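You operate a simulated robot arm through the tools that you are given. There is no shell and no other tool.

The job below is to be done with a simulated robot arm. You get a single attempt, and the scene is never put back.

Task
Put things in order on the line bench top. At the end: the pink rub pad is on the grey layer board (marked "LONG"); the steel block stands where the pink rub pad stood; the red tape roll (marked "RED") from the line bench top stands where the paper core stood; the paper core from the line bench top stands where the steel block stood; whatever was shut is shut again. Leave all else as you found it, and nothing knocked over. Set down upright: rub pad.

It is judged by the outcome, as a careful person would: the job done as asked, and still so three seconds after it is handed in. It fails if anything else is knocked over, pushed out of place, dropped, spilled or broken.

Robot
A 7-joint arm with a two-finger gripper, fixed in place. Base frame: the origin is on the floor under the middle of its stand, x ahead of it, y to its left, z up; the work surface is at about z = 0.9. Units: m, degrees, N and s.
With the tool pointing down near the work surface it reaches from about 0.34 to 0.72 m from the base axis. Its first joint turns from -66.0 to 66.0 degrees. Payload 2.45 kg.
The tool frame sits at the grasp point between the pads (the TCP): z along the fingers, y along the line on which they close. The tips reach 0.026 m beyond it. The gripper opens to 0.096 m; its body begins 0.069 m behind the TCP.
Orientation is that of the tool frame in the base frame, as a unit quaternion [x, y, z, w]. With the fingers straight down and closing along the base's y, the tool's x points along the base's -x, its y along +y and its z along -z.

Tools
- The arm moves only by the tool arm_command. Its arguments are lists of equal length, an entry for each row: "dr": the turn, a rotation vector about the base's x, y, z in units of 120 degrees (1.0 is 120 degrees), a list of three; "travel": the shift along the base's x, y, z in units of 100 mm (1.0 is 100 mm), a list of three; "gripper": the opening, from 0 (shut) to 1 (fully open). In form: {"dr": [[rx, ry, rz], ...], "travel": [[tx, ty, tz], ...], "gripper": [gripper, ...]}. A call has 1 to 20 rows; each row is the pose to reach, as a shift and turn from the pose commanded when the call began. A call with a number of a shift or a turn outside -1 to 1 is refused whole. A row lasts 0.2 s, in which the tool goes at most 0.05 m and 8.6 degrees; a call with a longer step from one row to the next is refused whole, and so is a gripper value outside its range. Where a pose cannot be reached the arm comes as near as it can. A force on the tool above 40 N (or 10 N above the force at the start of the call, whichever is more), or a blocked arm, ends the call early, and 0.2 s more pass. Each finger travels about 0.05 m/s and halts on what it meets, pressing with about 24 N; the grip force reading is that of the motor and also rises with nothing between the fingers. The clock runs only during rows and for 0.2 s after the last one: add rows that repeat a pose to give the fingers time. It gives the time, the measured TCP pose, the force on the tool (base axes), the opening and the grip force at its end, in the units of the frame above (readings bear some noise), with the torque about the TCP (base axes, N m) and any sound that the robot's microphone picked up.
- Cameras (640 x 400 px; columns grow to the right, rows downward): "scene" is fixed at [0.1665, -0.3982, 1.4335]; the picture's right is [0.65, -0.76, 0.00], its down [-0.43, -0.37, -0.82] and it looks along [0.63, 0.53, -0.57] (base axes); focal length 336 px, centre (320, 200). "wrist" rides on the gripper at [0.082, 0.003, -0.098] in the tool frame; the picture's right is [-0.04, 1.00, 0.00], its down [-0.73, -0.03, -0.68] and it looks along [-0.68, -0.03, 0.73] (tool axes); focal length 256 px, centre (320, 200).
- grab_frame(camera): a new picture of that camera. No time passes.
- locate(camera, pixels): for up to 12 pixels [column, row] of the newest picture of that camera ("zoom" is the newest enlarged one), the place [x, y, z] in the base frame of the surface seen there, good to about 0.002 m, but the place of the scene camera against the robot may be out by one fixed shift of up to 0.018 m in any direction. No time passes.
- enlarge(camera, box): a new picture of the part [left, top, right, bottom] of that camera's present view, enlarged. No time passes.
- close_job(): hands the job in; it is judged then, once.

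Leave the gripper open and the arm clear of the work at the hand-in unless told otherwise.

The tools are called after "Call:" as name(argument=value, ...) on one line, values as JSON. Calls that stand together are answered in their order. arm_command: Moves the arm, as the interface text tells. Its arguments: {"type":"object","properties":{"dr":{"type":"array","items":{"type":"array","items":{"type":"number"}}},"travel":{"type":"array","items":{"type":"array","items":{"type":"number"}}},"gripper":{"type":"array","items":{"type":"number"}}},"required":["dr","travel","gripper"]} The other tools are called the same way: grab_frame (camera) takes a picture; locate (camera, pixels) gives the place of the surface under pixels of a picture; enlarge (camera, box) takes an enlarged picture of a part of a camera's view; close_job () hands the job in.

At the start:

```text
clock: 0.0
position: [0.4579, -0.0669, 1.1638]
ee_rot: [0.0, 1.0, 0.001, 0.0]
contact_force: [0.0, -0.7, 0.1]
wrist_torque: [-0.01, 0.0, 0.0]
finger_gap: 0.0959
gripper_force: 0.0
```

scene: 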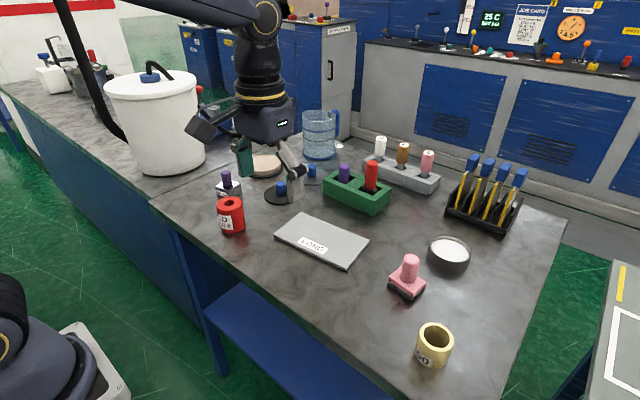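
wrist: 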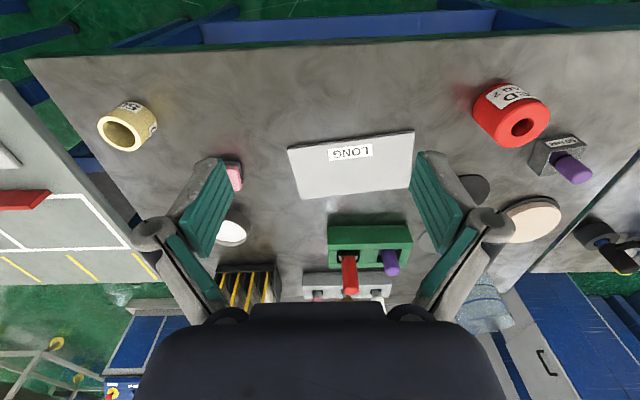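

I see the bench with a pink rub pad near (407,275), a yellowish core at (434,345), a red roll at (230,214), the grey board at (322,241) and a block with a purple knob near (228,185). I'll take enlarged views to identify each of them first.

Call:
enlarge(camera="scene", box=[190, 130, 350, 230])

Call:
enlarge(camera="scene", box=[360, 220, 520, 380])

Call:
enlarge(camera="wrist", box=[440, 60, 640, 260])

```text
4.00 times, centred on (270, 180) of scene
```

zoom: 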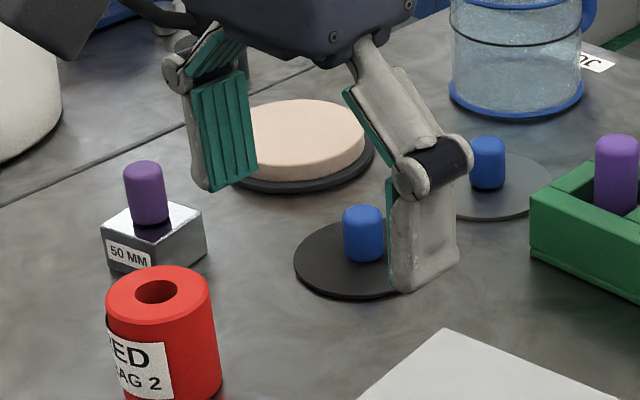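

```text
2.50 times, centred on (440, 300) of scene
```

zoom: 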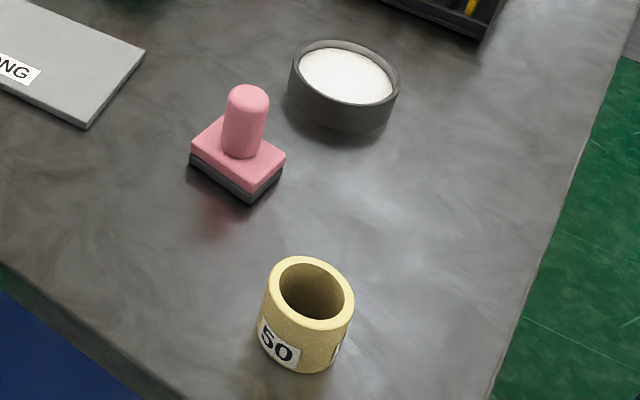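

```text
2.00 times, centred on (540, 160) of wrist
```

zoom: 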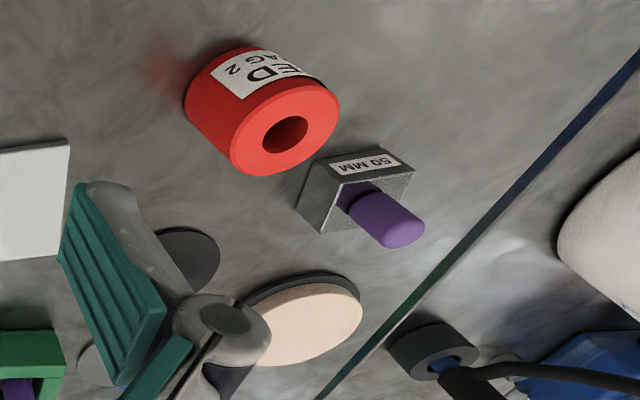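

The steel block has a purple knob and a "50 MM" label, the red roll reads "RED / BAG 2", the core reads "50", and the pink pad has a knob handle. Next I'll locate points with both cameras so I can compare the scene shift.

Call:
grab_frame(camera="scene")

Call:
grab_frame(camera="wrist")

Call:
locate(camera="scene", pixels=[[411, 258], [392, 274], [407, 283], [424, 272], [434, 328], [230, 200], [227, 174], [222, 187], [275, 237], [349, 267], [368, 243], [305, 213]])

Call:
locate(camera="wrist", pixels=[[289, 149], [413, 132], [411, 188], [299, 198], [540, 128], [504, 128], [521, 143], [101, 127], [140, 127], [121, 147], [575, 170], [545, 160]])

```text
taken
```

scene: 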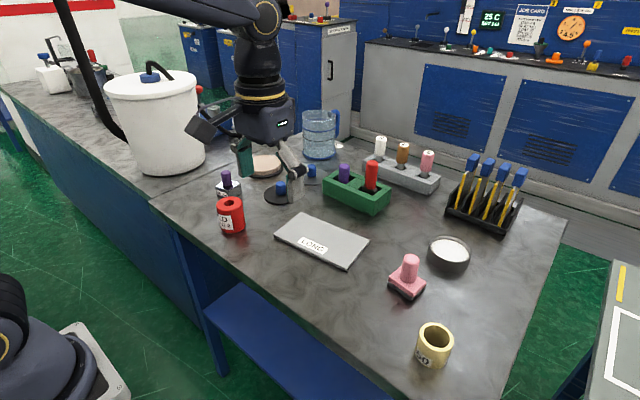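

```text
taken
```

wrist: 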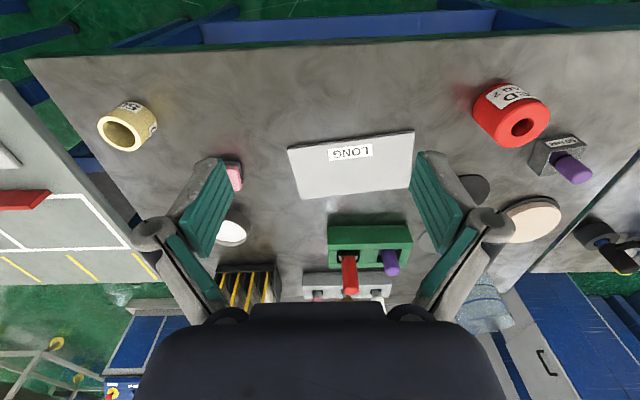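

```text
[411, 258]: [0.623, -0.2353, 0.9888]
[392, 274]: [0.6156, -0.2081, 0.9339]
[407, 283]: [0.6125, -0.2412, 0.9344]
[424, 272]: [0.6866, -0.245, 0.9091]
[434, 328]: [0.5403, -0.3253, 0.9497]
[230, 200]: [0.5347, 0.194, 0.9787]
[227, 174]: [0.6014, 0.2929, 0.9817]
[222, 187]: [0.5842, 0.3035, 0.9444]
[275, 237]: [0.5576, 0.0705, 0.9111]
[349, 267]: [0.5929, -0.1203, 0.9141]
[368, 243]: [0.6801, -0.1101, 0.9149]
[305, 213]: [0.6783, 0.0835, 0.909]
```

```text
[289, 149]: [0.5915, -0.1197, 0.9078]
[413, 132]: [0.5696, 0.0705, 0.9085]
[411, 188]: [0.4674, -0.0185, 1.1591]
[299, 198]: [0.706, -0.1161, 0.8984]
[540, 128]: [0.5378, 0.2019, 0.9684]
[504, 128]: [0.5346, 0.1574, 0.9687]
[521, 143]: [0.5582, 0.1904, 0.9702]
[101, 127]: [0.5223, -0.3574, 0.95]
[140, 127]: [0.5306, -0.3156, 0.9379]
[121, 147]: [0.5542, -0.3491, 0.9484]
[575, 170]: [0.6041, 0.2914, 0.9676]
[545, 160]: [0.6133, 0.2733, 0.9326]
```

The two cameras disagree by a few millimetres up to about a centimetre, so I'll rely on the wrist camera. First I'll move the open gripper at height toward the pink pad and look at it from closer.

Call:
arm_command(dr=[[0, 0, 0], [0, 0, 0], [0, 0, 0]], travel=[[0.1, -0.33, -0.1], [0.25, -0.66, -0.2], [0.4, -0.95, -0.3]], gripper=[1, 1, 1])

Call:
arm_command(dr=[[0, 0, 0], [0, 0, 0], [0, 0, 0]], travel=[[0.1, -0.3, -0.1], [0.2, -0.6, -0.2], [0.3, -0.75, -0.3]], gripper=[1, 1, 1])

Call:
grab_frame(camera="wrist")

```text
clock: 0.8
position: [0.4978, -0.1612, 1.1332]
ee_rot: [-0.001, 1.0, 0.0, 0.0]
contact_force: [-0.4, 0.0, 0.2]
wrist_torque: [0.03, 0.01, -0.01]
finger_gap: 0.0963
gripper_force: 0.1
```

```text
clock: 1.6
position: [0.5277, -0.2389, 1.1035]
ee_rot: [0.0, 1.0, -0.001, 0.001]
contact_force: [0.0, -0.2, 0.3]
wrist_torque: [0.0, 0.06, 0.0]
finger_gap: 0.0958
gripper_force: 0.1
```

```text
taken
```

wrist: 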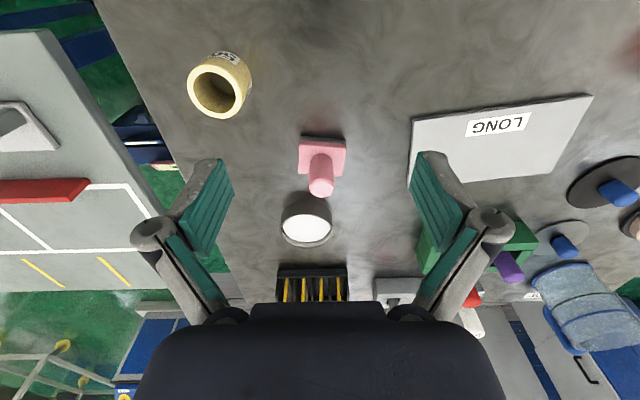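

I now see the pink pad at (322,165) between the fingers, with the core at (219,85). I'll enlarge around the pad and around the core for good pixel picks.

Call:
enlarge(camera="wrist", box=[260, 110, 380, 260])

Call:
locate(camera="wrist", pixels=[[302, 136], [345, 141], [343, 173], [299, 172], [321, 187], [310, 186], [333, 187], [320, 178], [321, 193], [413, 122], [590, 96], [551, 174]])

```text
2.67 times, centred on (320, 185) of wrist
```

zoom: 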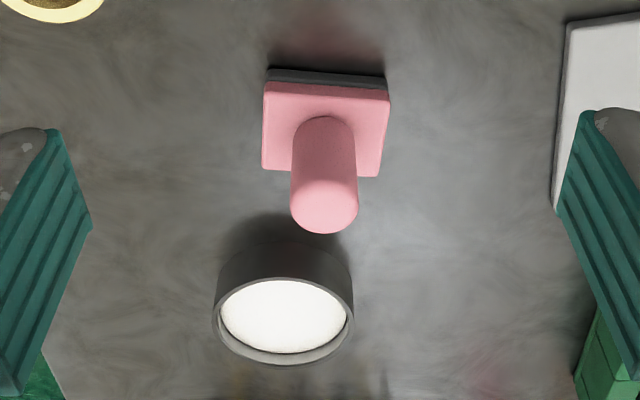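

```text
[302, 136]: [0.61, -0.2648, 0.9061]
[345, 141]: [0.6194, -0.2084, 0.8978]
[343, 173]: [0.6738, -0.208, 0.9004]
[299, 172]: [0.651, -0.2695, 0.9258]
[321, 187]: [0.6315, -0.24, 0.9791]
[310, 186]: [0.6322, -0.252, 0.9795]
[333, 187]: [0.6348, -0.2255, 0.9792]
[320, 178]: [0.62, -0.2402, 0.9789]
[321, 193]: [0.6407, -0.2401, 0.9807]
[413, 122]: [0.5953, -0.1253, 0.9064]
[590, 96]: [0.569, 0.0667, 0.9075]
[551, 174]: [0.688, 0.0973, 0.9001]
```

I'll pick the pad's corners, knob and the table around it more precisely in the enlarged picture.

Call:
locate(camera="zoom", pixels=[[270, 86], [384, 93], [377, 172], [266, 166], [268, 71], [385, 78], [322, 205], [296, 207], [354, 207], [324, 183], [324, 230], [324, 150]])

```text
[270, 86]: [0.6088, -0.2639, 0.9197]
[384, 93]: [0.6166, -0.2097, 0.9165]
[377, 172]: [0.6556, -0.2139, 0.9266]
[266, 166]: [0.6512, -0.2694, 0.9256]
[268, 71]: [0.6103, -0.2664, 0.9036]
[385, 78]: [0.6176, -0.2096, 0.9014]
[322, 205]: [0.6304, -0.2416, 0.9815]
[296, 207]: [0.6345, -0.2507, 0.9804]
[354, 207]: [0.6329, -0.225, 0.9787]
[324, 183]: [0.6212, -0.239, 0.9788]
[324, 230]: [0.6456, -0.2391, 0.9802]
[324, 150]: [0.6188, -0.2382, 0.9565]
```

The pad's centre is near (0.633, -0.239) and its knob top at z≈0.98, yaw about -6°. I'll check the bowl's near edge and the board corners before going down.

Call:
locate(camera="zoom", pixels=[[284, 275], [230, 290], [340, 290], [284, 355], [284, 250], [284, 235], [450, 100], [150, 200]])

Call:
locate(camera="wrist", pixels=[[415, 124], [588, 98], [549, 172], [500, 140], [470, 150], [440, 145], [530, 140], [219, 72], [192, 92], [240, 92], [216, 112], [216, 92]])

```text
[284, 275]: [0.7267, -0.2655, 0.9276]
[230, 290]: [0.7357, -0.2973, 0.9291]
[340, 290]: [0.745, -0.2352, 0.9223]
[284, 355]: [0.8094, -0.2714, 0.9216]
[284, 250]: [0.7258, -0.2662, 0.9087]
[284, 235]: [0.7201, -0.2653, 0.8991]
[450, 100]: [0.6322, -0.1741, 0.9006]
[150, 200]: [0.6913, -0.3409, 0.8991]
```

```text
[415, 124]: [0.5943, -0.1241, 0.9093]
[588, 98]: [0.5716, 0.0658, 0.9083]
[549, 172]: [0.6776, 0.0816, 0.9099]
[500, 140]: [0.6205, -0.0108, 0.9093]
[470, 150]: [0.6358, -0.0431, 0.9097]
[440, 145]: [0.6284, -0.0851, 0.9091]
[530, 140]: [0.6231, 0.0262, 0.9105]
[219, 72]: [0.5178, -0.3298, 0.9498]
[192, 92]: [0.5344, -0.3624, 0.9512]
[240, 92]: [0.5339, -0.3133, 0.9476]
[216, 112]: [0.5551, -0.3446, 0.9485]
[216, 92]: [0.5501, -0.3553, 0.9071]
```

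All clear: the bowl's near edge is at x≈0.72, well away. I'll move over the pad at z≈1.06 and look again before lowering.

Call:
arm_command(dr=[[0, 0, 0], [0, 0, 0], [0, 0, 0], [0, 0, 0]], travel=[[0.35, 0, -0.1], [0.7, -0.02, -0.2], [1.0, -0.02, -0.3], [1.0, -0.02, -0.4]], gripper=[1, 1, 1, 1])

Call:
grab_frame(camera="wrist")

```text
clock: 2.6
position: [0.6288, -0.2388, 1.0645]
ee_rot: [0.0, 1.0, 0.0, 0.0]
contact_force: [-0.1, 0.1, -0.9]
wrist_torque: [0.05, 0.0, 0.02]
finger_gap: 0.0959
gripper_force: 0.0
```

```text
taken
```

wrist: 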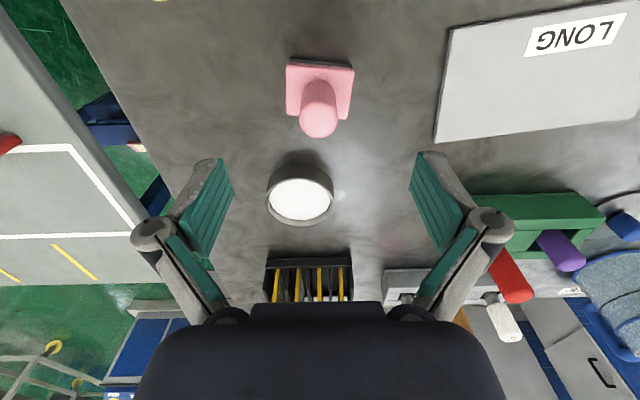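

Call:
enlarge(camera="wrist", box=[270, 40, 370, 150])

Call:
locate(camera="wrist", pixels=[[302, 122], [335, 122], [319, 106], [319, 136], [319, 121], [290, 62], [352, 70], [346, 116], [289, 112], [449, 32], [436, 140]])

```text
3.64 times, centred on (320, 95) of wrist
```

zoom: 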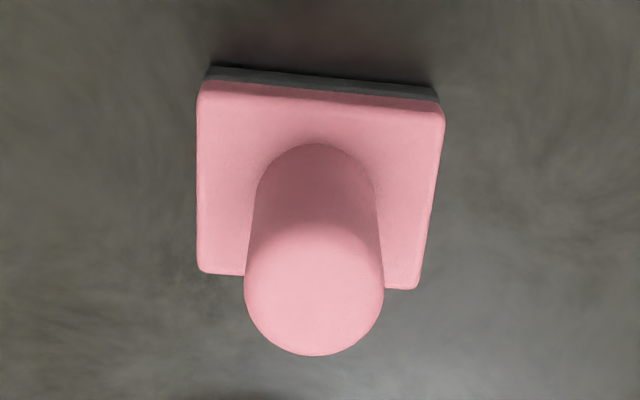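

```text
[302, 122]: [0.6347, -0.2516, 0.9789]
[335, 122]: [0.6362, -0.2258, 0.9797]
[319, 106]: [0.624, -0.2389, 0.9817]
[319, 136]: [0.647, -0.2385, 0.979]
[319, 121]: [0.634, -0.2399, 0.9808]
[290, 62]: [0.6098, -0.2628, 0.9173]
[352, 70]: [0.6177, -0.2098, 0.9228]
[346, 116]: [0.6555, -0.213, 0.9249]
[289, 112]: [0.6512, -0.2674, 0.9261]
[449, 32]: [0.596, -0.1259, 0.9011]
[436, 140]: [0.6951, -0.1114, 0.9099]
```

Knob centre reads (0.634, -0.239), top z≈0.980, plate top z≈0.926. I'll straddle the knob and go down to TCP z≈0.958, then close.

Call:
arm_command(dr=[[0, 0, 0], [0, 0, 0], [0, 0, 0], [0, 0, 0]], travel=[[0.06, 0, -0.25], [0.06, 0, -0.5], [0.06, 0, -0.75], [0.06, 0, -0.95]], gripper=[1, 1, 1, 1])

Call:
arm_command(dr=[[0, 0, 0], [0, 0, 0], [0, 0, 0], [0, 0, 0], [0, 0, 0], [0, 0, 0], [0, 0, 0], [0, 0, 0]], travel=[[0, 0, -0.1], [0, 0, -0.1], [0, 0, -0.1], [0, 0, -0.1], [0, 0, -0.1], [0, 0, -0.1], [0, 0, -0.1], [0, 0, -0.1]], gripper=[1, 0.8, 0.6, 0.4, 0.2, 0.1, 0.1, 0.1])

Call:
grab_frame(camera="wrist")

```text
clock: 3.6
position: [0.6339, -0.239, 0.9683]
ee_rot: [0.0, 1.0, 0.0, 0.0]
contact_force: [-0.3, 0.0, -0.3]
wrist_torque: [-0.01, -0.05, 0.0]
finger_gap: 0.096
gripper_force: 0.1
```

```text
clock: 5.4
position: [0.6338, -0.2384, 0.9599]
ee_rot: [0.0, 1.0, 0.0, 0.0]
contact_force: [0.2, -0.4, 2.0]
wrist_torque: [-0.02, 0.01, 0.02]
finger_gap: 0.0288
gripper_force: 24.2
```

```text
taken
```

wrist: 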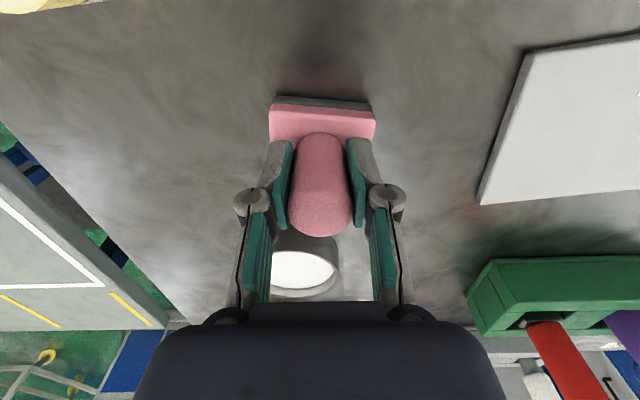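

The fingers have the knob (gap 28.8 mm, 24 N). I'll lift it straight up 80 mm and check.

Call:
arm_command(dr=[[0, 0, 0], [0, 0, 0], [0, 0, 0], [0, 0, 0]], travel=[[0, 0, 0.1], [0, 0, 0.3], [0, 0, 0.55], [0, 0, 0.8]], gripper=[0.1, 0.1, 0.1, 0.1])

Call:
grab_frame(camera="wrist")

Call:
grab_frame(camera="scene")

```text
clock: 6.4
position: [0.6339, -0.2393, 1.0393]
ee_rot: [0.0, 1.0, 0.0, 0.0]
contact_force: [-0.4, -0.4, -0.7]
wrist_torque: [-0.01, -0.01, 0.01]
finger_gap: 0.0288
gripper_force: 23.7
```

```text
taken
```

wrist: 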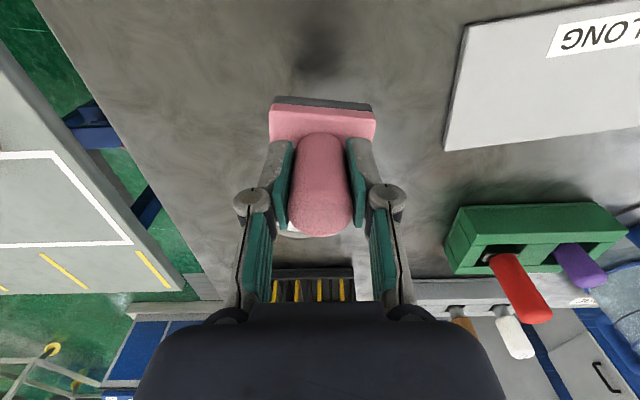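

```text
taken
```

scene: 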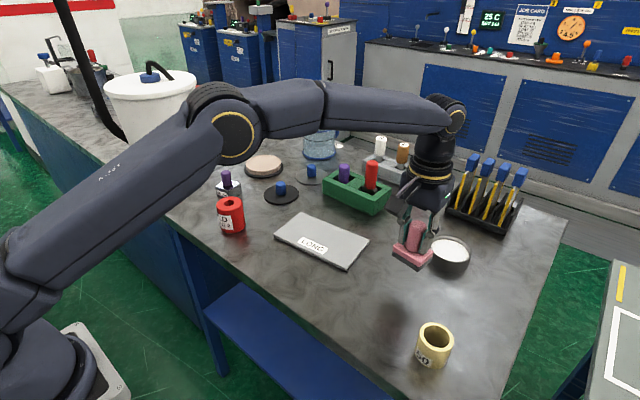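

The pad is lifted cleanly and hangs upright. Before carrying it over the board, I'll check how near and how tall the green rack with its red and purple pegs is.

Call:
locate(camera="wrist", pixels=[[460, 215], [530, 210], [600, 210], [452, 242], [505, 262], [540, 305], [565, 250], [595, 275], [466, 30], [446, 148], [600, 60], [560, 100]])

Call:
locate(camera="scene", pixels=[[371, 163], [344, 167], [327, 195], [362, 210], [276, 237], [349, 267], [368, 243], [305, 215], [281, 187], [281, 195], [312, 170], [420, 253]])

```text
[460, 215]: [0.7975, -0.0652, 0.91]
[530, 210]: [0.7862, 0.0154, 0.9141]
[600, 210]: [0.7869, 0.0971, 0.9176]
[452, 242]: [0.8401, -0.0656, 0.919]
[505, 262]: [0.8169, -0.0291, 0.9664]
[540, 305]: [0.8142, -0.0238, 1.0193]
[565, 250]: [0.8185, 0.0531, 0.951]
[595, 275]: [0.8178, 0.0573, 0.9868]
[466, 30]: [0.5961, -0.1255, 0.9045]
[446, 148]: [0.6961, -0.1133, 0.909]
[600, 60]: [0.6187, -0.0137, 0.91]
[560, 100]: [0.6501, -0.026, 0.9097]
```

```text
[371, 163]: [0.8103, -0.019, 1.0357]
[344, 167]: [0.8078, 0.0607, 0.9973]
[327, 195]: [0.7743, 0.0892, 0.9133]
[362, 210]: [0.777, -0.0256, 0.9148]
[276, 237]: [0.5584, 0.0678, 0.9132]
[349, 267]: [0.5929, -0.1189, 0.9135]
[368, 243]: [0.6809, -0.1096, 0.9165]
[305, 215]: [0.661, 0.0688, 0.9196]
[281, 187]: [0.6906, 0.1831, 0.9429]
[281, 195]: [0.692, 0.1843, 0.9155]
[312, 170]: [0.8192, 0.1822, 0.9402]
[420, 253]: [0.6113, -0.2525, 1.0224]
```

The rack's front is at x≈0.785, well clear of the board centre (0.636, -0.022). I'll carry the pad across at z≈1.04 in two moves.

Call:
arm_command(dr=[[0, 0, 0], [0, 0, 0], [0, 0, 0], [0, 0, 0]], travel=[[0, 0.25, 0], [0, 0.5, 0], [0.02, 0.75, 0], [0.02, 1.0, 0]], gripper=[0.1, 0.1, 0.1, 0.1])

Call:
arm_command(dr=[[0, 0, 0], [0, 0, 0], [0, 0, 0], [0, 0, 0], [0, 0, 0]], travel=[[0, 0.25, 0], [0, 0.5, 0], [0.02, 0.8, 0], [0.03, 1.0, 0], [0.03, 1.0, 0]], gripper=[0.1, 0.1, 0.1, 0.1, 0.1])

Call:
grab_frame(camera="wrist")

```text
clock: 7.4
position: [0.6358, -0.1385, 1.0382]
ee_rot: [0.001, 1.0, 0.0, 0.0]
contact_force: [0.3, -0.2, -1.1]
wrist_torque: [-0.02, 0.01, -0.02]
finger_gap: 0.0287
gripper_force: 24.2
```

```text
clock: 8.6
position: [0.6387, -0.0377, 1.0395]
ee_rot: [0.0, 1.0, 0.0, 0.001]
contact_force: [-0.4, 0.7, -0.8]
wrist_torque: [-0.01, 0.03, -0.01]
finger_gap: 0.0291
gripper_force: 24.1
```

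```text
taken
```

wrist: 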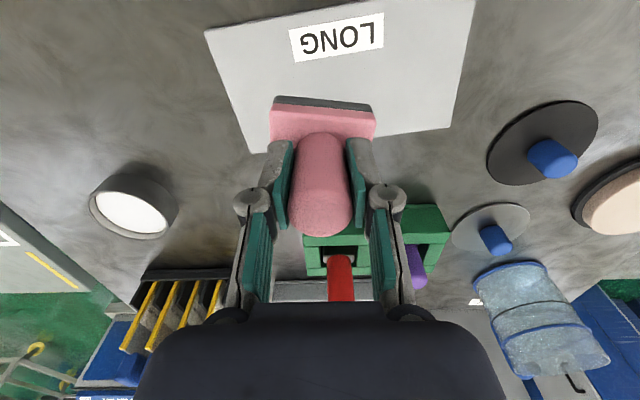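

The board is right below the pad. I'll shift 17 mm further to the board's middle and lower; contact is expected at TCP z≈0.969.

Call:
arm_command(dr=[[0, 0, 0], [0, 0, 0], [0, 0, 0], [0, 0, 0]], travel=[[0, 0.17, 0], [0, 0.17, -0.3], [0, 0.17, -0.55], [0, 0.17, -0.64]], gripper=[0.1, 0.1, 0.1, 0.1])

Call:
arm_command(dr=[[0, 0, 0], [0, 0, 0], [0, 0, 0]], travel=[[0, 0, -0.03], [0, 0, -0.05], [0, 0, -0.065]], gripper=[0.1, 0.1, 0.1])

Call:
grab_frame(camera="wrist")

Call:
enlarge(camera="scene", box=[250, 170, 410, 290])

```text
clock: 9.6
position: [0.6395, -0.0221, 0.9736]
ee_rot: [-0.001, 1.0, 0.0, 0.0]
contact_force: [0.5, -0.4, -0.8]
wrist_torque: [-0.01, 0.01, 0.0]
finger_gap: 0.0289
gripper_force: 23.8
```

```text
clock: 10.4
position: [0.6401, -0.0224, 0.9701]
ee_rot: [0.0, 1.0, -0.001, 0.001]
contact_force: [-1.1, 0.0, 6.6]
wrist_torque: [-0.03, 0.13, 0.01]
finger_gap: 0.0289
gripper_force: 23.9
```

```text
taken
```

wrist: 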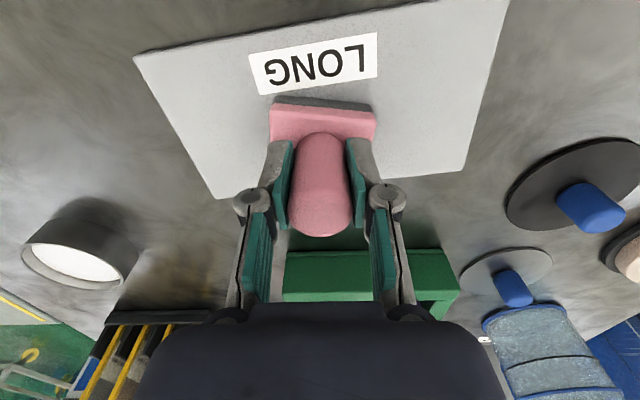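

```text
3.33 times, centred on (330, 230) of scene
```

zoom: 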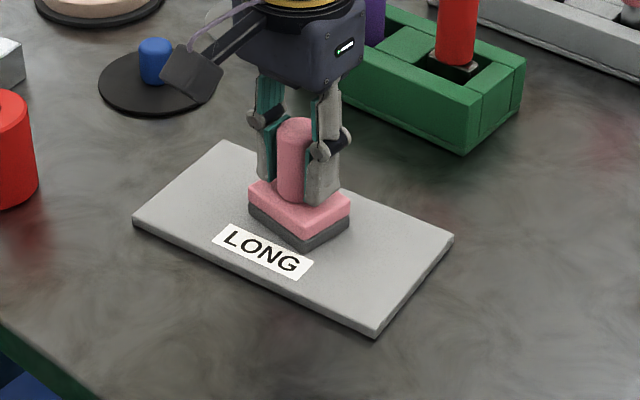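

An upward force of 6.6 N says the pad rests on the board, clear of the label. I'll open the fingers gradually and rise straight up.

Call:
arm_command(dr=[[0, 0, 0], [0, 0, 0], [0, 0, 0], [0, 0, 0], [0, 0, 0], [0, 0, 0]], travel=[[0, 0, 0.02], [0, 0, 0.02], [0, 0, 0.02], [0, 0, 0.02], [0, 0, 0.02], [0, 0, 0.02]], gripper=[0.3, 0.45, 0.6, 0.8, 1, 1])

Call:
arm_command(dr=[[0, 0, 0], [0, 0, 0], [0, 0, 0], [0, 0, 0]], travel=[[0, 0, 0.2], [0, 0, 0.5], [0, 0, 0.8], [0, 0, 1.0]], gripper=[1, 1, 1, 1])

Call:
grab_frame(camera="wrist")

Call:
grab_frame(camera="scene")

```text
clock: 11.8
position: [0.6404, -0.0219, 0.9707]
ee_rot: [-0.001, 1.0, 0.0, 0.0]
contact_force: [0.7, 0.4, 0.1]
wrist_torque: [0.01, 0.04, -0.01]
finger_gap: 0.096
gripper_force: 0.0
```

```text
clock: 12.8
position: [0.6388, -0.0212, 1.0717]
ee_rot: [0.0, 1.0, 0.0, -0.001]
contact_force: [0.2, -0.3, -0.3]
wrist_torque: [0.03, 0.0, 0.0]
finger_gap: 0.096
gripper_force: 0.1
```

```text
taken
```

wrist: 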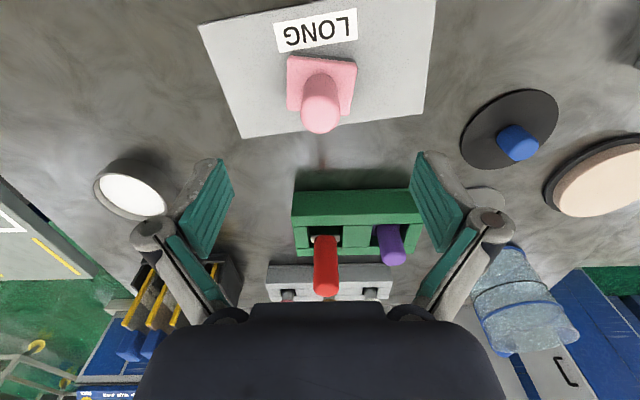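

```text
taken
```

scene: 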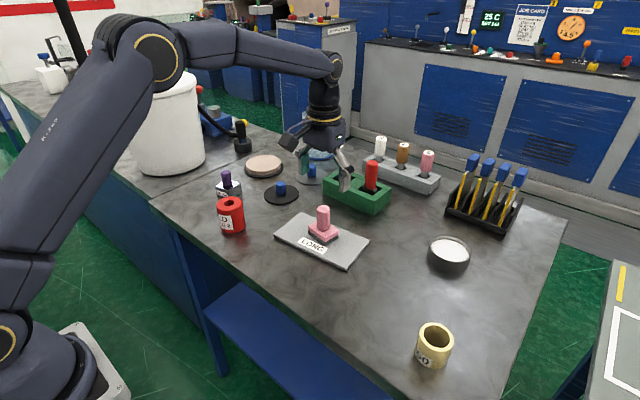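

The pad stands upright on the board. Next I'll go up and back over to the left side to view the steel block and the red roll.

Call:
arm_command(dr=[[0, 0, 0], [0, 0, 0], [0, 0, 0], [0, 0, 0]], travel=[[-0.2, 0.2, 0.2], [-0.4, 0.5, 0.3], [-0.6, 0.8, 0.4], [-0.8, 1.0, 0.5]], gripper=[1, 1, 1, 1])

Call:
arm_command(dr=[[0, 0, 0], [0, 0, 0], [0, 0, 0], [0, 0, 0]], travel=[[-0.1, 0.3, 0], [-0.2, 0.6, 0], [-0.3, 0.9, 0], [-0.3, 1.0, 0]], gripper=[1, 1, 1, 1])

Call:
grab_frame(camera="wrist")

Call:
grab_frame(camera="scene")

```text
clock: 13.8
position: [0.5586, 0.0794, 1.1195]
ee_rot: [-0.001, 1.0, 0.0, 0.0]
contact_force: [-0.2, 1.1, -0.1]
wrist_torque: [-0.01, -0.02, 0.01]
finger_gap: 0.0962
gripper_force: 0.2
```

```text
clock: 14.8
position: [0.5276, 0.1783, 1.1202]
ee_rot: [0.0, 1.0, 0.0, 0.0]
contact_force: [0.1, -0.1, 0.2]
wrist_torque: [0.05, 0.03, -0.02]
finger_gap: 0.0961
gripper_force: 0.1
```

```text
taken
```

wrist: 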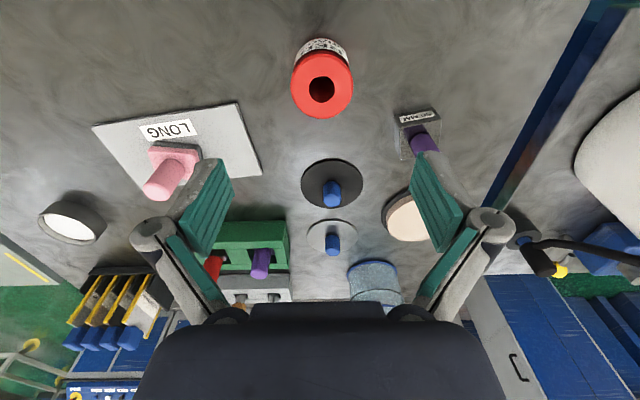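

```text
taken
```

scene: 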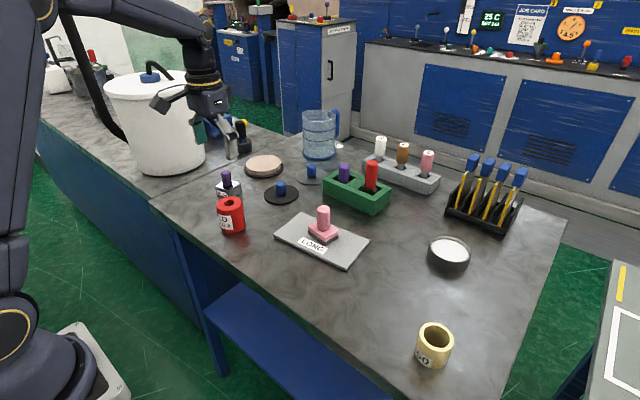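

The block is at (417,130), partly near the finger. I'll measure the white pot on the right so I keep clear, and the red roll while it is in view.

Call:
locate(camera="wrist", pixels=[[590, 150], [630, 110], [580, 175], [545, 265], [530, 235], [322, 65], [295, 88], [350, 88], [322, 115], [400, 122], [440, 120], [402, 155]])

Call:
enlarge(camera="wrist", box=[270, 20, 370, 130])

Call:
locate(camera="scene", pixels=[[205, 130], [165, 165], [150, 90], [195, 80]])

```text
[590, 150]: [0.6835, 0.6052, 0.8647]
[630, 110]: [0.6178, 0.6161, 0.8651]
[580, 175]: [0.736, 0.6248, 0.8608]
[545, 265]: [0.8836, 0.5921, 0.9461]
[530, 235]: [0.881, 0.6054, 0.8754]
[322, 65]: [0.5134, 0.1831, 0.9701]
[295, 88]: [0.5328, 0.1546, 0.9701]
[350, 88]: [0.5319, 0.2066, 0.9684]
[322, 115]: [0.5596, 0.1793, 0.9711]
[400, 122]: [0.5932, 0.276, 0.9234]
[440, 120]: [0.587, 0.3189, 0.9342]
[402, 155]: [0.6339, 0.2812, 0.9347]
```

```text
3.64 times, centred on (320, 75) of wrist
```

zoom: 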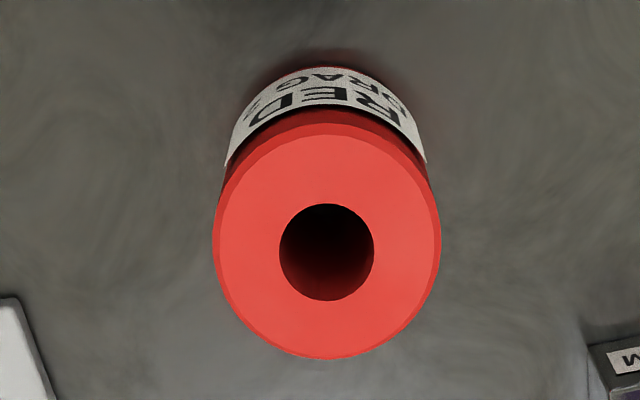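

```text
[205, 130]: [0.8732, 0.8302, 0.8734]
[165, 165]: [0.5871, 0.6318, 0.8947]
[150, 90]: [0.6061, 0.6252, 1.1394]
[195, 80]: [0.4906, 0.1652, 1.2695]
```

The pot stands at y>0.6, far enough away. The red roll centre is about (0.537, 0.181), diameter ≈55 mm, top z 0.970. Now I'll shift left by 100 mm to bring the block between the fingers.

Call:
arm_command(dr=[[0, 0, 0], [0, 0, 0], [0, 0, 0], [0, 0, 0]], travel=[[0, 0.3, 0], [0.05, 0.6, 0], [0.1, 0.9, -0.1], [0.1, 1.0, -0.2]], gripper=[1, 1, 1, 1])

Call:
grab_frame(camera="wrist")

Call:
enlarge(camera="wrist", box=[270, 80, 390, 200])

```text
clock: 15.8
position: [0.5385, 0.2793, 1.1003]
ee_rot: [-0.001, 1.0, 0.0, 0.0]
contact_force: [-0.6, 0.4, -0.6]
wrist_torque: [0.01, 0.03, 0.01]
finger_gap: 0.096
gripper_force: 0.0
```

```text
taken
```

wrist: 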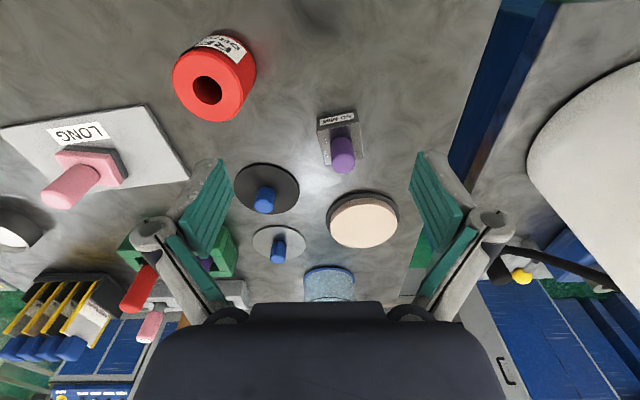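

```text
3.33 times, centred on (330, 140) of wrist
```

zoom: 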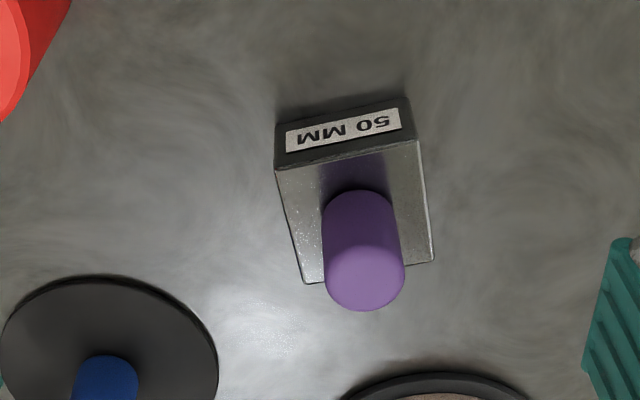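

Now I see the block with its top corners in the zoom at about (280,170), (416,142), (432,260), (306,282) and the purple knob top at (365,278). I'll locate those.

Call:
locate(camera="zoom", pixels=[[282, 172], [414, 145], [430, 258], [308, 279], [281, 128], [406, 102], [365, 275], [330, 275], [400, 272], [365, 250], [365, 303], [362, 200]])

Call:
locate(camera="wrist", pixels=[[328, 220], [360, 195], [375, 205], [235, 190], [298, 190], [265, 165], [300, 110], [380, 120], [265, 200]])

```text
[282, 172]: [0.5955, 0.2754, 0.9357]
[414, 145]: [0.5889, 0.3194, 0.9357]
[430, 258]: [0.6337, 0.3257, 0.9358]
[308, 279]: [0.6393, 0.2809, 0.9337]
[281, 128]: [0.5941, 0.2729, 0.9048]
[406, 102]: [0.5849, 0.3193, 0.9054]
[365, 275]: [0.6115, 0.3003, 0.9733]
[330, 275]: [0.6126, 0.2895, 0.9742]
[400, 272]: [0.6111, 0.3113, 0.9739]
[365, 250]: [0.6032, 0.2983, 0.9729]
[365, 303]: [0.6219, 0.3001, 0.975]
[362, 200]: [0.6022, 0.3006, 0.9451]
```

```text
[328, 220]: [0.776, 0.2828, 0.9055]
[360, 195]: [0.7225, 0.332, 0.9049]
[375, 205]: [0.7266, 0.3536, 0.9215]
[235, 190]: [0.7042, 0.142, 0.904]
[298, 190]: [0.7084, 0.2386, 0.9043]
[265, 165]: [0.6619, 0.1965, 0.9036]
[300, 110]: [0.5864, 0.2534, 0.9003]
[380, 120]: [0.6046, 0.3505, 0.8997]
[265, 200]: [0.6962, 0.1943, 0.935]
```

The steel block is centred at about (0.614, 0.300), yaw ≈ +8°, body top z≈0.935. Its round knob is centred at (0.612, 0.300), top z≈0.974 and ≈23 mm across. I'll move over it at z≈1.05 and re-check.

Call:
arm_command(dr=[[0, 0, 0], [0, 0, 0], [0, 0, 0], [0, 0, 0]], travel=[[0.25, 0.1, 0], [0.5, 0.2, -0.1], [0.74, 0.222, -0.3], [0.74, 0.222, -0.5]], gripper=[1, 1, 1, 1])

Call:
grab_frame(camera="wrist")

Call:
enlarge(camera="wrist", box=[270, 40, 370, 150])

```text
clock: 16.8
position: [0.6135, 0.3009, 1.0507]
ee_rot: [0.001, 1.0, 0.0, 0.0]
contact_force: [-0.9, 0.1, -0.3]
wrist_torque: [0.0, -0.02, 0.01]
finger_gap: 0.0962
gripper_force: 0.2
```

```text
taken
```

wrist: 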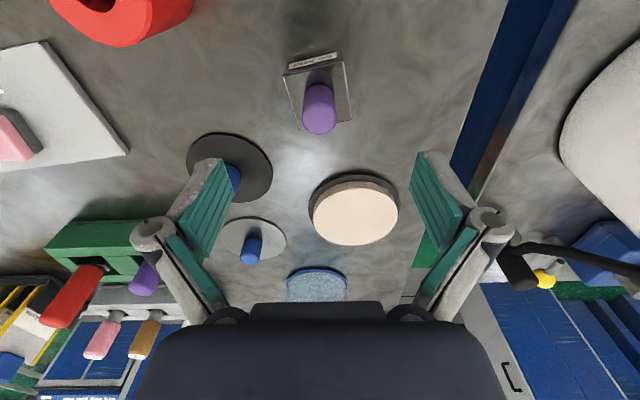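

```text
3.64 times, centred on (320, 95) of wrist
```

zoom: 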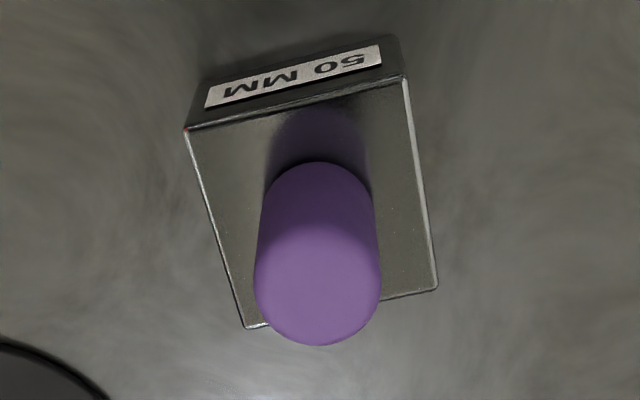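

Call:
locate(camera="zoom", pixels=[[190, 132], [402, 86], [434, 286], [250, 324], [320, 285], [260, 285], [376, 285], [320, 240], [320, 335], [320, 180]])

Call:
locate(camera="wrist", pixels=[[354, 178], [230, 140], [230, 220], [330, 185]])

```text
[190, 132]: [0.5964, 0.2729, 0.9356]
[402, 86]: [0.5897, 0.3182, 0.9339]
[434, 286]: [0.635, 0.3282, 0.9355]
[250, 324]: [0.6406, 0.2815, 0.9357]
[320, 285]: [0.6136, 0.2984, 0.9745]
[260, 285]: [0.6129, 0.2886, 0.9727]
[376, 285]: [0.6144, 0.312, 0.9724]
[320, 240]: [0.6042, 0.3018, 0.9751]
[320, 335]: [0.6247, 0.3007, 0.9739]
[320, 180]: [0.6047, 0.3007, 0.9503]
```

```text
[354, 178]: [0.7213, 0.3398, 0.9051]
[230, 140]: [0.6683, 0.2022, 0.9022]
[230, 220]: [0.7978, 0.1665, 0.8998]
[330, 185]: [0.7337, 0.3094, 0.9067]
```

The block centre is confirmed at (0.615, 0.300). I'll lower 85 mm so the tips stop about 4 mm above the steel top (tips at z≈0.940), then close on the knob.

Call:
arm_command(dr=[[0, 0, 0], [0, 0, 0], [0, 0, 0], [0, 0, 0]], travel=[[0.02, 0, -0.25], [0.02, 0, -0.5], [0.02, 0, -0.75], [0.02, 0, -0.85]], gripper=[1, 1, 1, 1])

Call:
arm_command(dr=[[0, 0, 0], [0, 0, 0], [0, 0, 0], [0, 0, 0], [0, 0, 0], [0, 0, 0], [0, 0, 0], [0, 0, 0]], travel=[[0, 0, 0], [0, 0, 0], [0, 0, 0], [0, 0, 0], [0, 0, 0], [0, 0, 0], [0, 0, 0], [0, 0, 0]], gripper=[0.8, 0.6, 0.4, 0.2, 0.1, 0.0, 0.0, 0.0])

Call:
grab_frame(camera="wrist")

```text
clock: 17.8
position: [0.6136, 0.3011, 0.9665]
ee_rot: [0.0, 1.0, 0.0, 0.0]
contact_force: [0.4, -0.2, -0.2]
wrist_torque: [0.02, 0.01, -0.01]
finger_gap: 0.0958
gripper_force: 0.1
```

```text
clock: 19.6
position: [0.6153, 0.2998, 0.966]
ee_rot: [0.0, 1.0, 0.0, 0.001]
contact_force: [-0.1, -2.1, 1.9]
wrist_torque: [-0.07, 0.02, -0.01]
finger_gap: 0.0252
gripper_force: 23.6
```

```text
taken
```

wrist: 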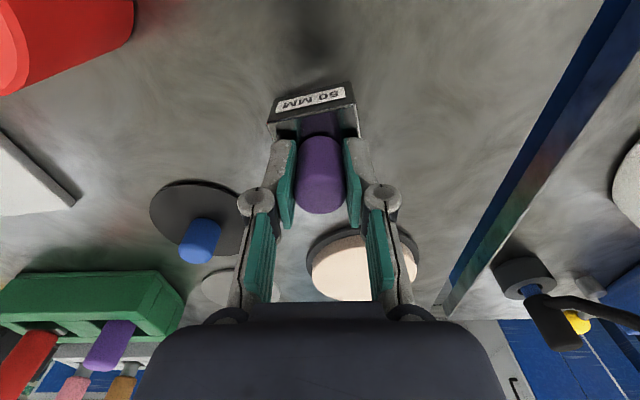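

The knob is held (gap 25.2 mm). I'll lift slowly by 20 mm first to see the weight and any slip.

Call:
arm_command(dr=[[0, 0, 0], [0, 0, 0], [0, 0, 0], [0, 0, 0]], travel=[[0, 0, 0.05], [0, 0, 0.1], [0, 0, 0.2], [0, 0, 0.2]], gripper=[0, 0, 0, 0])

Call:
grab_frame(camera="wrist")

Call:
enlarge(camera="scene", box=[170, 130, 290, 230])

```text
clock: 20.6
position: [0.6143, 0.2991, 0.9864]
ee_rot: [-0.001, 1.0, 0.001, 0.0]
contact_force: [-0.5, 0.4, -5.4]
wrist_torque: [-0.02, 0.01, 0.02]
finger_gap: 0.0251
gripper_force: 24.4
```

```text
taken
```

wrist: 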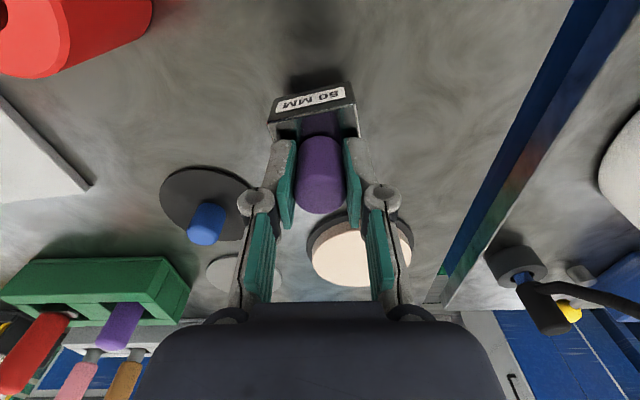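

```text
4.00 times, centred on (230, 180) of scene
```

zoom: 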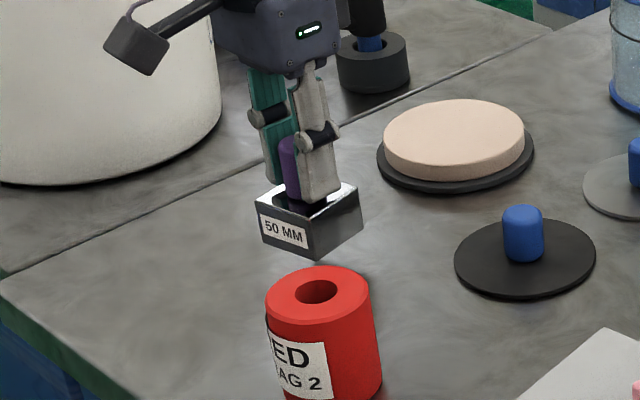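

The weight reads about 5.4 N and there is no slip. I'll raise it to z≈1.11 so its underside clears the pad's knob, then carry it across.

Call:
arm_command(dr=[[0, 0, 0], [0, 0, 0], [0, 0, 0], [0, 0, 0], [0, 0, 0]], travel=[[0, 0, 0.2], [0, 0, 0.45], [0, 0, 0.7], [0, 0, 0.9], [0, 0, 1.0]], gripper=[0, 0, 0, 0, 0])

Call:
arm_command(dr=[[0, 0, 0], [0, 0, 0], [0, 0, 0], [0, 0, 0], [0, 0, 0]], travel=[[0, -0.15, 0.1], [0, -0.4, 0.2], [0, -0.65, 0.25], [0, -0.85, 0.25], [0, -1.0, 0.25]], gripper=[0, 0, 0, 0, 0])

Call:
arm_command(dr=[[0, 0, 0], [0, 0, 0], [0, 0, 0], [0, 0, 0], [0, 0, 0]], travel=[[0, -0.2, 0], [0, -0.4, 0], [0, -0.6, 0], [0, -0.8, 0], [0, -1.0, 0]], gripper=[0, 0, 0, 0, 0])

Call:
grab_frame(camera="wrist")

```text
clock: 21.8
position: [0.6146, 0.3007, 1.086]
ee_rot: [0.0, 1.0, 0.0, 0.0]
contact_force: [-0.2, 0.4, -5.6]
wrist_torque: [-0.01, 0.0, 0.0]
finger_gap: 0.0253
gripper_force: 24.1
```

```text
clock: 23.0
position: [0.6159, 0.1997, 1.11]
ee_rot: [0.001, 1.0, 0.001, 0.0]
contact_force: [0.1, -0.2, -6.2]
wrist_torque: [0.04, 0.0, 0.02]
finger_gap: 0.0253
gripper_force: 24.1
```

```text
clock: 24.2
position: [0.6141, 0.1004, 1.1116]
ee_rot: [0.0, 1.0, -0.001, -0.001]
contact_force: [0.4, 0.4, -5.0]
wrist_torque: [0.0, 0.01, -0.02]
finger_gap: 0.0252
gripper_force: 23.5
```

```text
taken
```

wrist: 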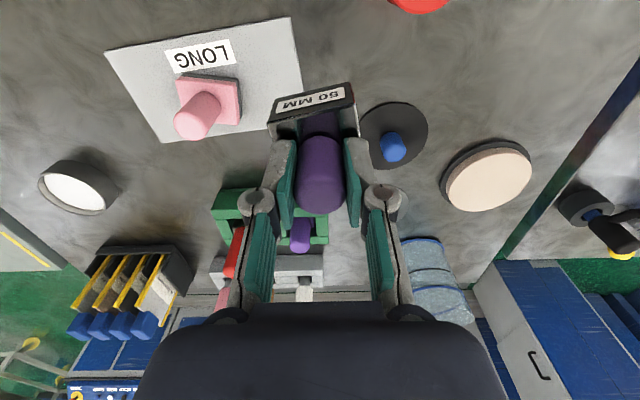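

Steady so far. I'll carry on across, over the board at height, toward the pad's old spot.

Call:
arm_command(dr=[[0, 0, 0], [0, 0, 0], [0, 0, 0], [0, 0, 0], [0, 0, 0]], travel=[[0, -0.2, 0], [0, -0.4, 0], [0, -0.6, 0], [0, -0.8, 0], [0, -1.0, 0]], gripper=[0, 0, 0, 0, 0])

Call:
arm_command(dr=[[0, 0, 0], [0, 0, 0], [0, 0, 0], [0, 0, 0], [0, 0, 0]], travel=[[0, -0.2, 0], [0, -0.4, 0], [0.1, -0.6, 0], [0.15, -0.8, 0], [0.19, -1.0, 0]], gripper=[0, 0, 0, 0, 0])

Call:
arm_command(dr=[[0, 0, 0], [0, 0, 0], [0, 0, 0], [0, 0, 0], [0, 0, 0], [0, 0, 0], [0, 0, 0], [0, 0, 0]], travel=[[0, -0.2, 0], [0, -0.4, 0], [0, -0.6, 0], [0, -0.8, 0], [0, -1.0, 0], [0, -1.0, 0], [0, -1.0, 0], [0, -1.0, 0]], gripper=[0, 0, 0, 0, 0, 0, 0, 0])

Call:
grab_frame(camera="wrist")

```text
clock: 25.4
position: [0.6153, -0.0008, 1.1099]
ee_rot: [0.0, 1.0, 0.0, 0.0]
contact_force: [-0.1, -0.2, -4.8]
wrist_torque: [0.0, 0.02, -0.02]
finger_gap: 0.0255
gripper_force: 24.4
```

```text
clock: 26.6
position: [0.6342, -0.1006, 1.1106]
ee_rot: [-0.001, 1.0, -0.001, 0.0]
contact_force: [-0.2, -0.9, -5.6]
wrist_torque: [0.0, -0.01, 0.03]
finger_gap: 0.0255
gripper_force: 24.1
```

```text
clock: 28.4
position: [0.6341, -0.1998, 1.1101]
ee_rot: [-0.001, 1.0, 0.001, 0.0]
contact_force: [-0.2, 0.6, -5.7]
wrist_torque: [-0.01, 0.0, -0.02]
finger_gap: 0.0252
gripper_force: 24.3
```

```text
taken
```

wrist: 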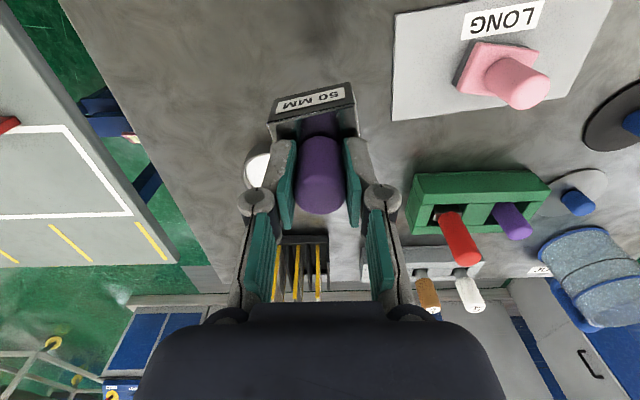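

Commanded position is about (0.634, -0.200, 1.110). I'll shift the last 39 mm and lower in steps; contact is expected near TCP z≈0.965.

Call:
arm_command(dr=[[0, 0, 0], [0, 0, 0], [0, 0, 0], [0, 0, 0], [0, 0, 0], [0, 0, 0]], travel=[[0, -0.2, 0], [0, -0.393, 0], [0, -0.393, -0.25], [0, -0.393, -0.5], [0, -0.393, -0.75], [0, -0.393, -1.0]], gripper=[0, 0, 0, 0, 0, 0])

Call:
arm_command(dr=[[0, 0, 0], [0, 0, 0], [0, 0, 0], [0, 0, 0]], travel=[[0, 0, -0.15], [0, 0, -0.3], [0, 0, -0.4], [0, 0, -0.4]], gripper=[0, 0, 0, 0])

Call:
grab_frame(camera="wrist")

Call:
enlarge(camera="scene", box=[340, 200, 500, 320])

```text
clock: 29.8
position: [0.6344, -0.2389, 1.0097]
ee_rot: [0.0, 1.0, 0.0, 0.0]
contact_force: [0.3, -1.2, -5.7]
wrist_torque: [0.01, 0.04, 0.01]
finger_gap: 0.0254
gripper_force: 24.0
```

```text
clock: 30.8
position: [0.634, -0.2385, 0.9718]
ee_rot: [0.0, 1.0, 0.0, 0.0]
contact_force: [0.2, 0.6, -4.7]
wrist_torque: [-0.01, 0.01, 0.0]
finger_gap: 0.025
gripper_force: 24.3
```

```text
taken
```

wrist: 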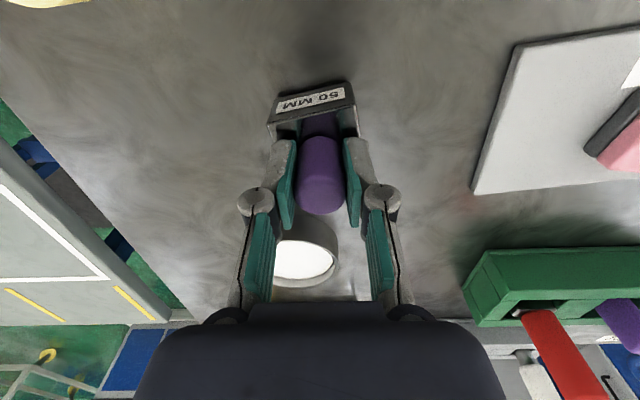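

```text
3.33 times, centred on (420, 260) of scene
```

zoom: 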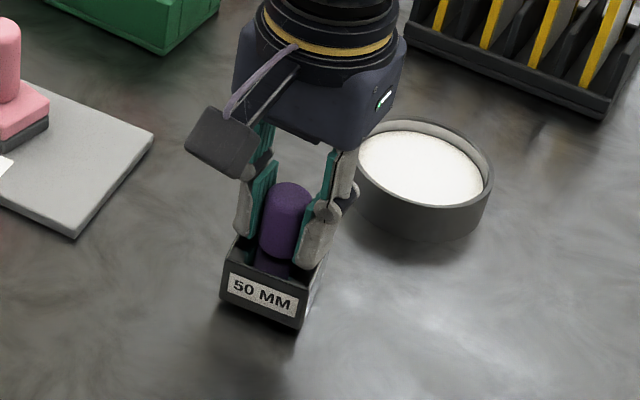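

It is a few millimetres above the bench and well clear of the bowl. I'll lower the last bit gently.

Call:
arm_command(dr=[[0, 0, 0], [0, 0, 0], [0, 0, 0], [0, 0, 0]], travel=[[0, 0, -0.02], [0, 0, -0.04], [0, 0, -0.052], [0, 0, -0.057]], gripper=[0, 0, 0, 0])

```text
clock: 31.8
position: [0.6343, -0.238, 0.9653]
ee_rot: [0.0, 1.0, 0.001, 0.0]
contact_force: [-3.1, 3.4, 9.9]
wrist_torque: [0.12, 0.53, -0.04]
finger_gap: 0.0254
gripper_force: 23.6
```

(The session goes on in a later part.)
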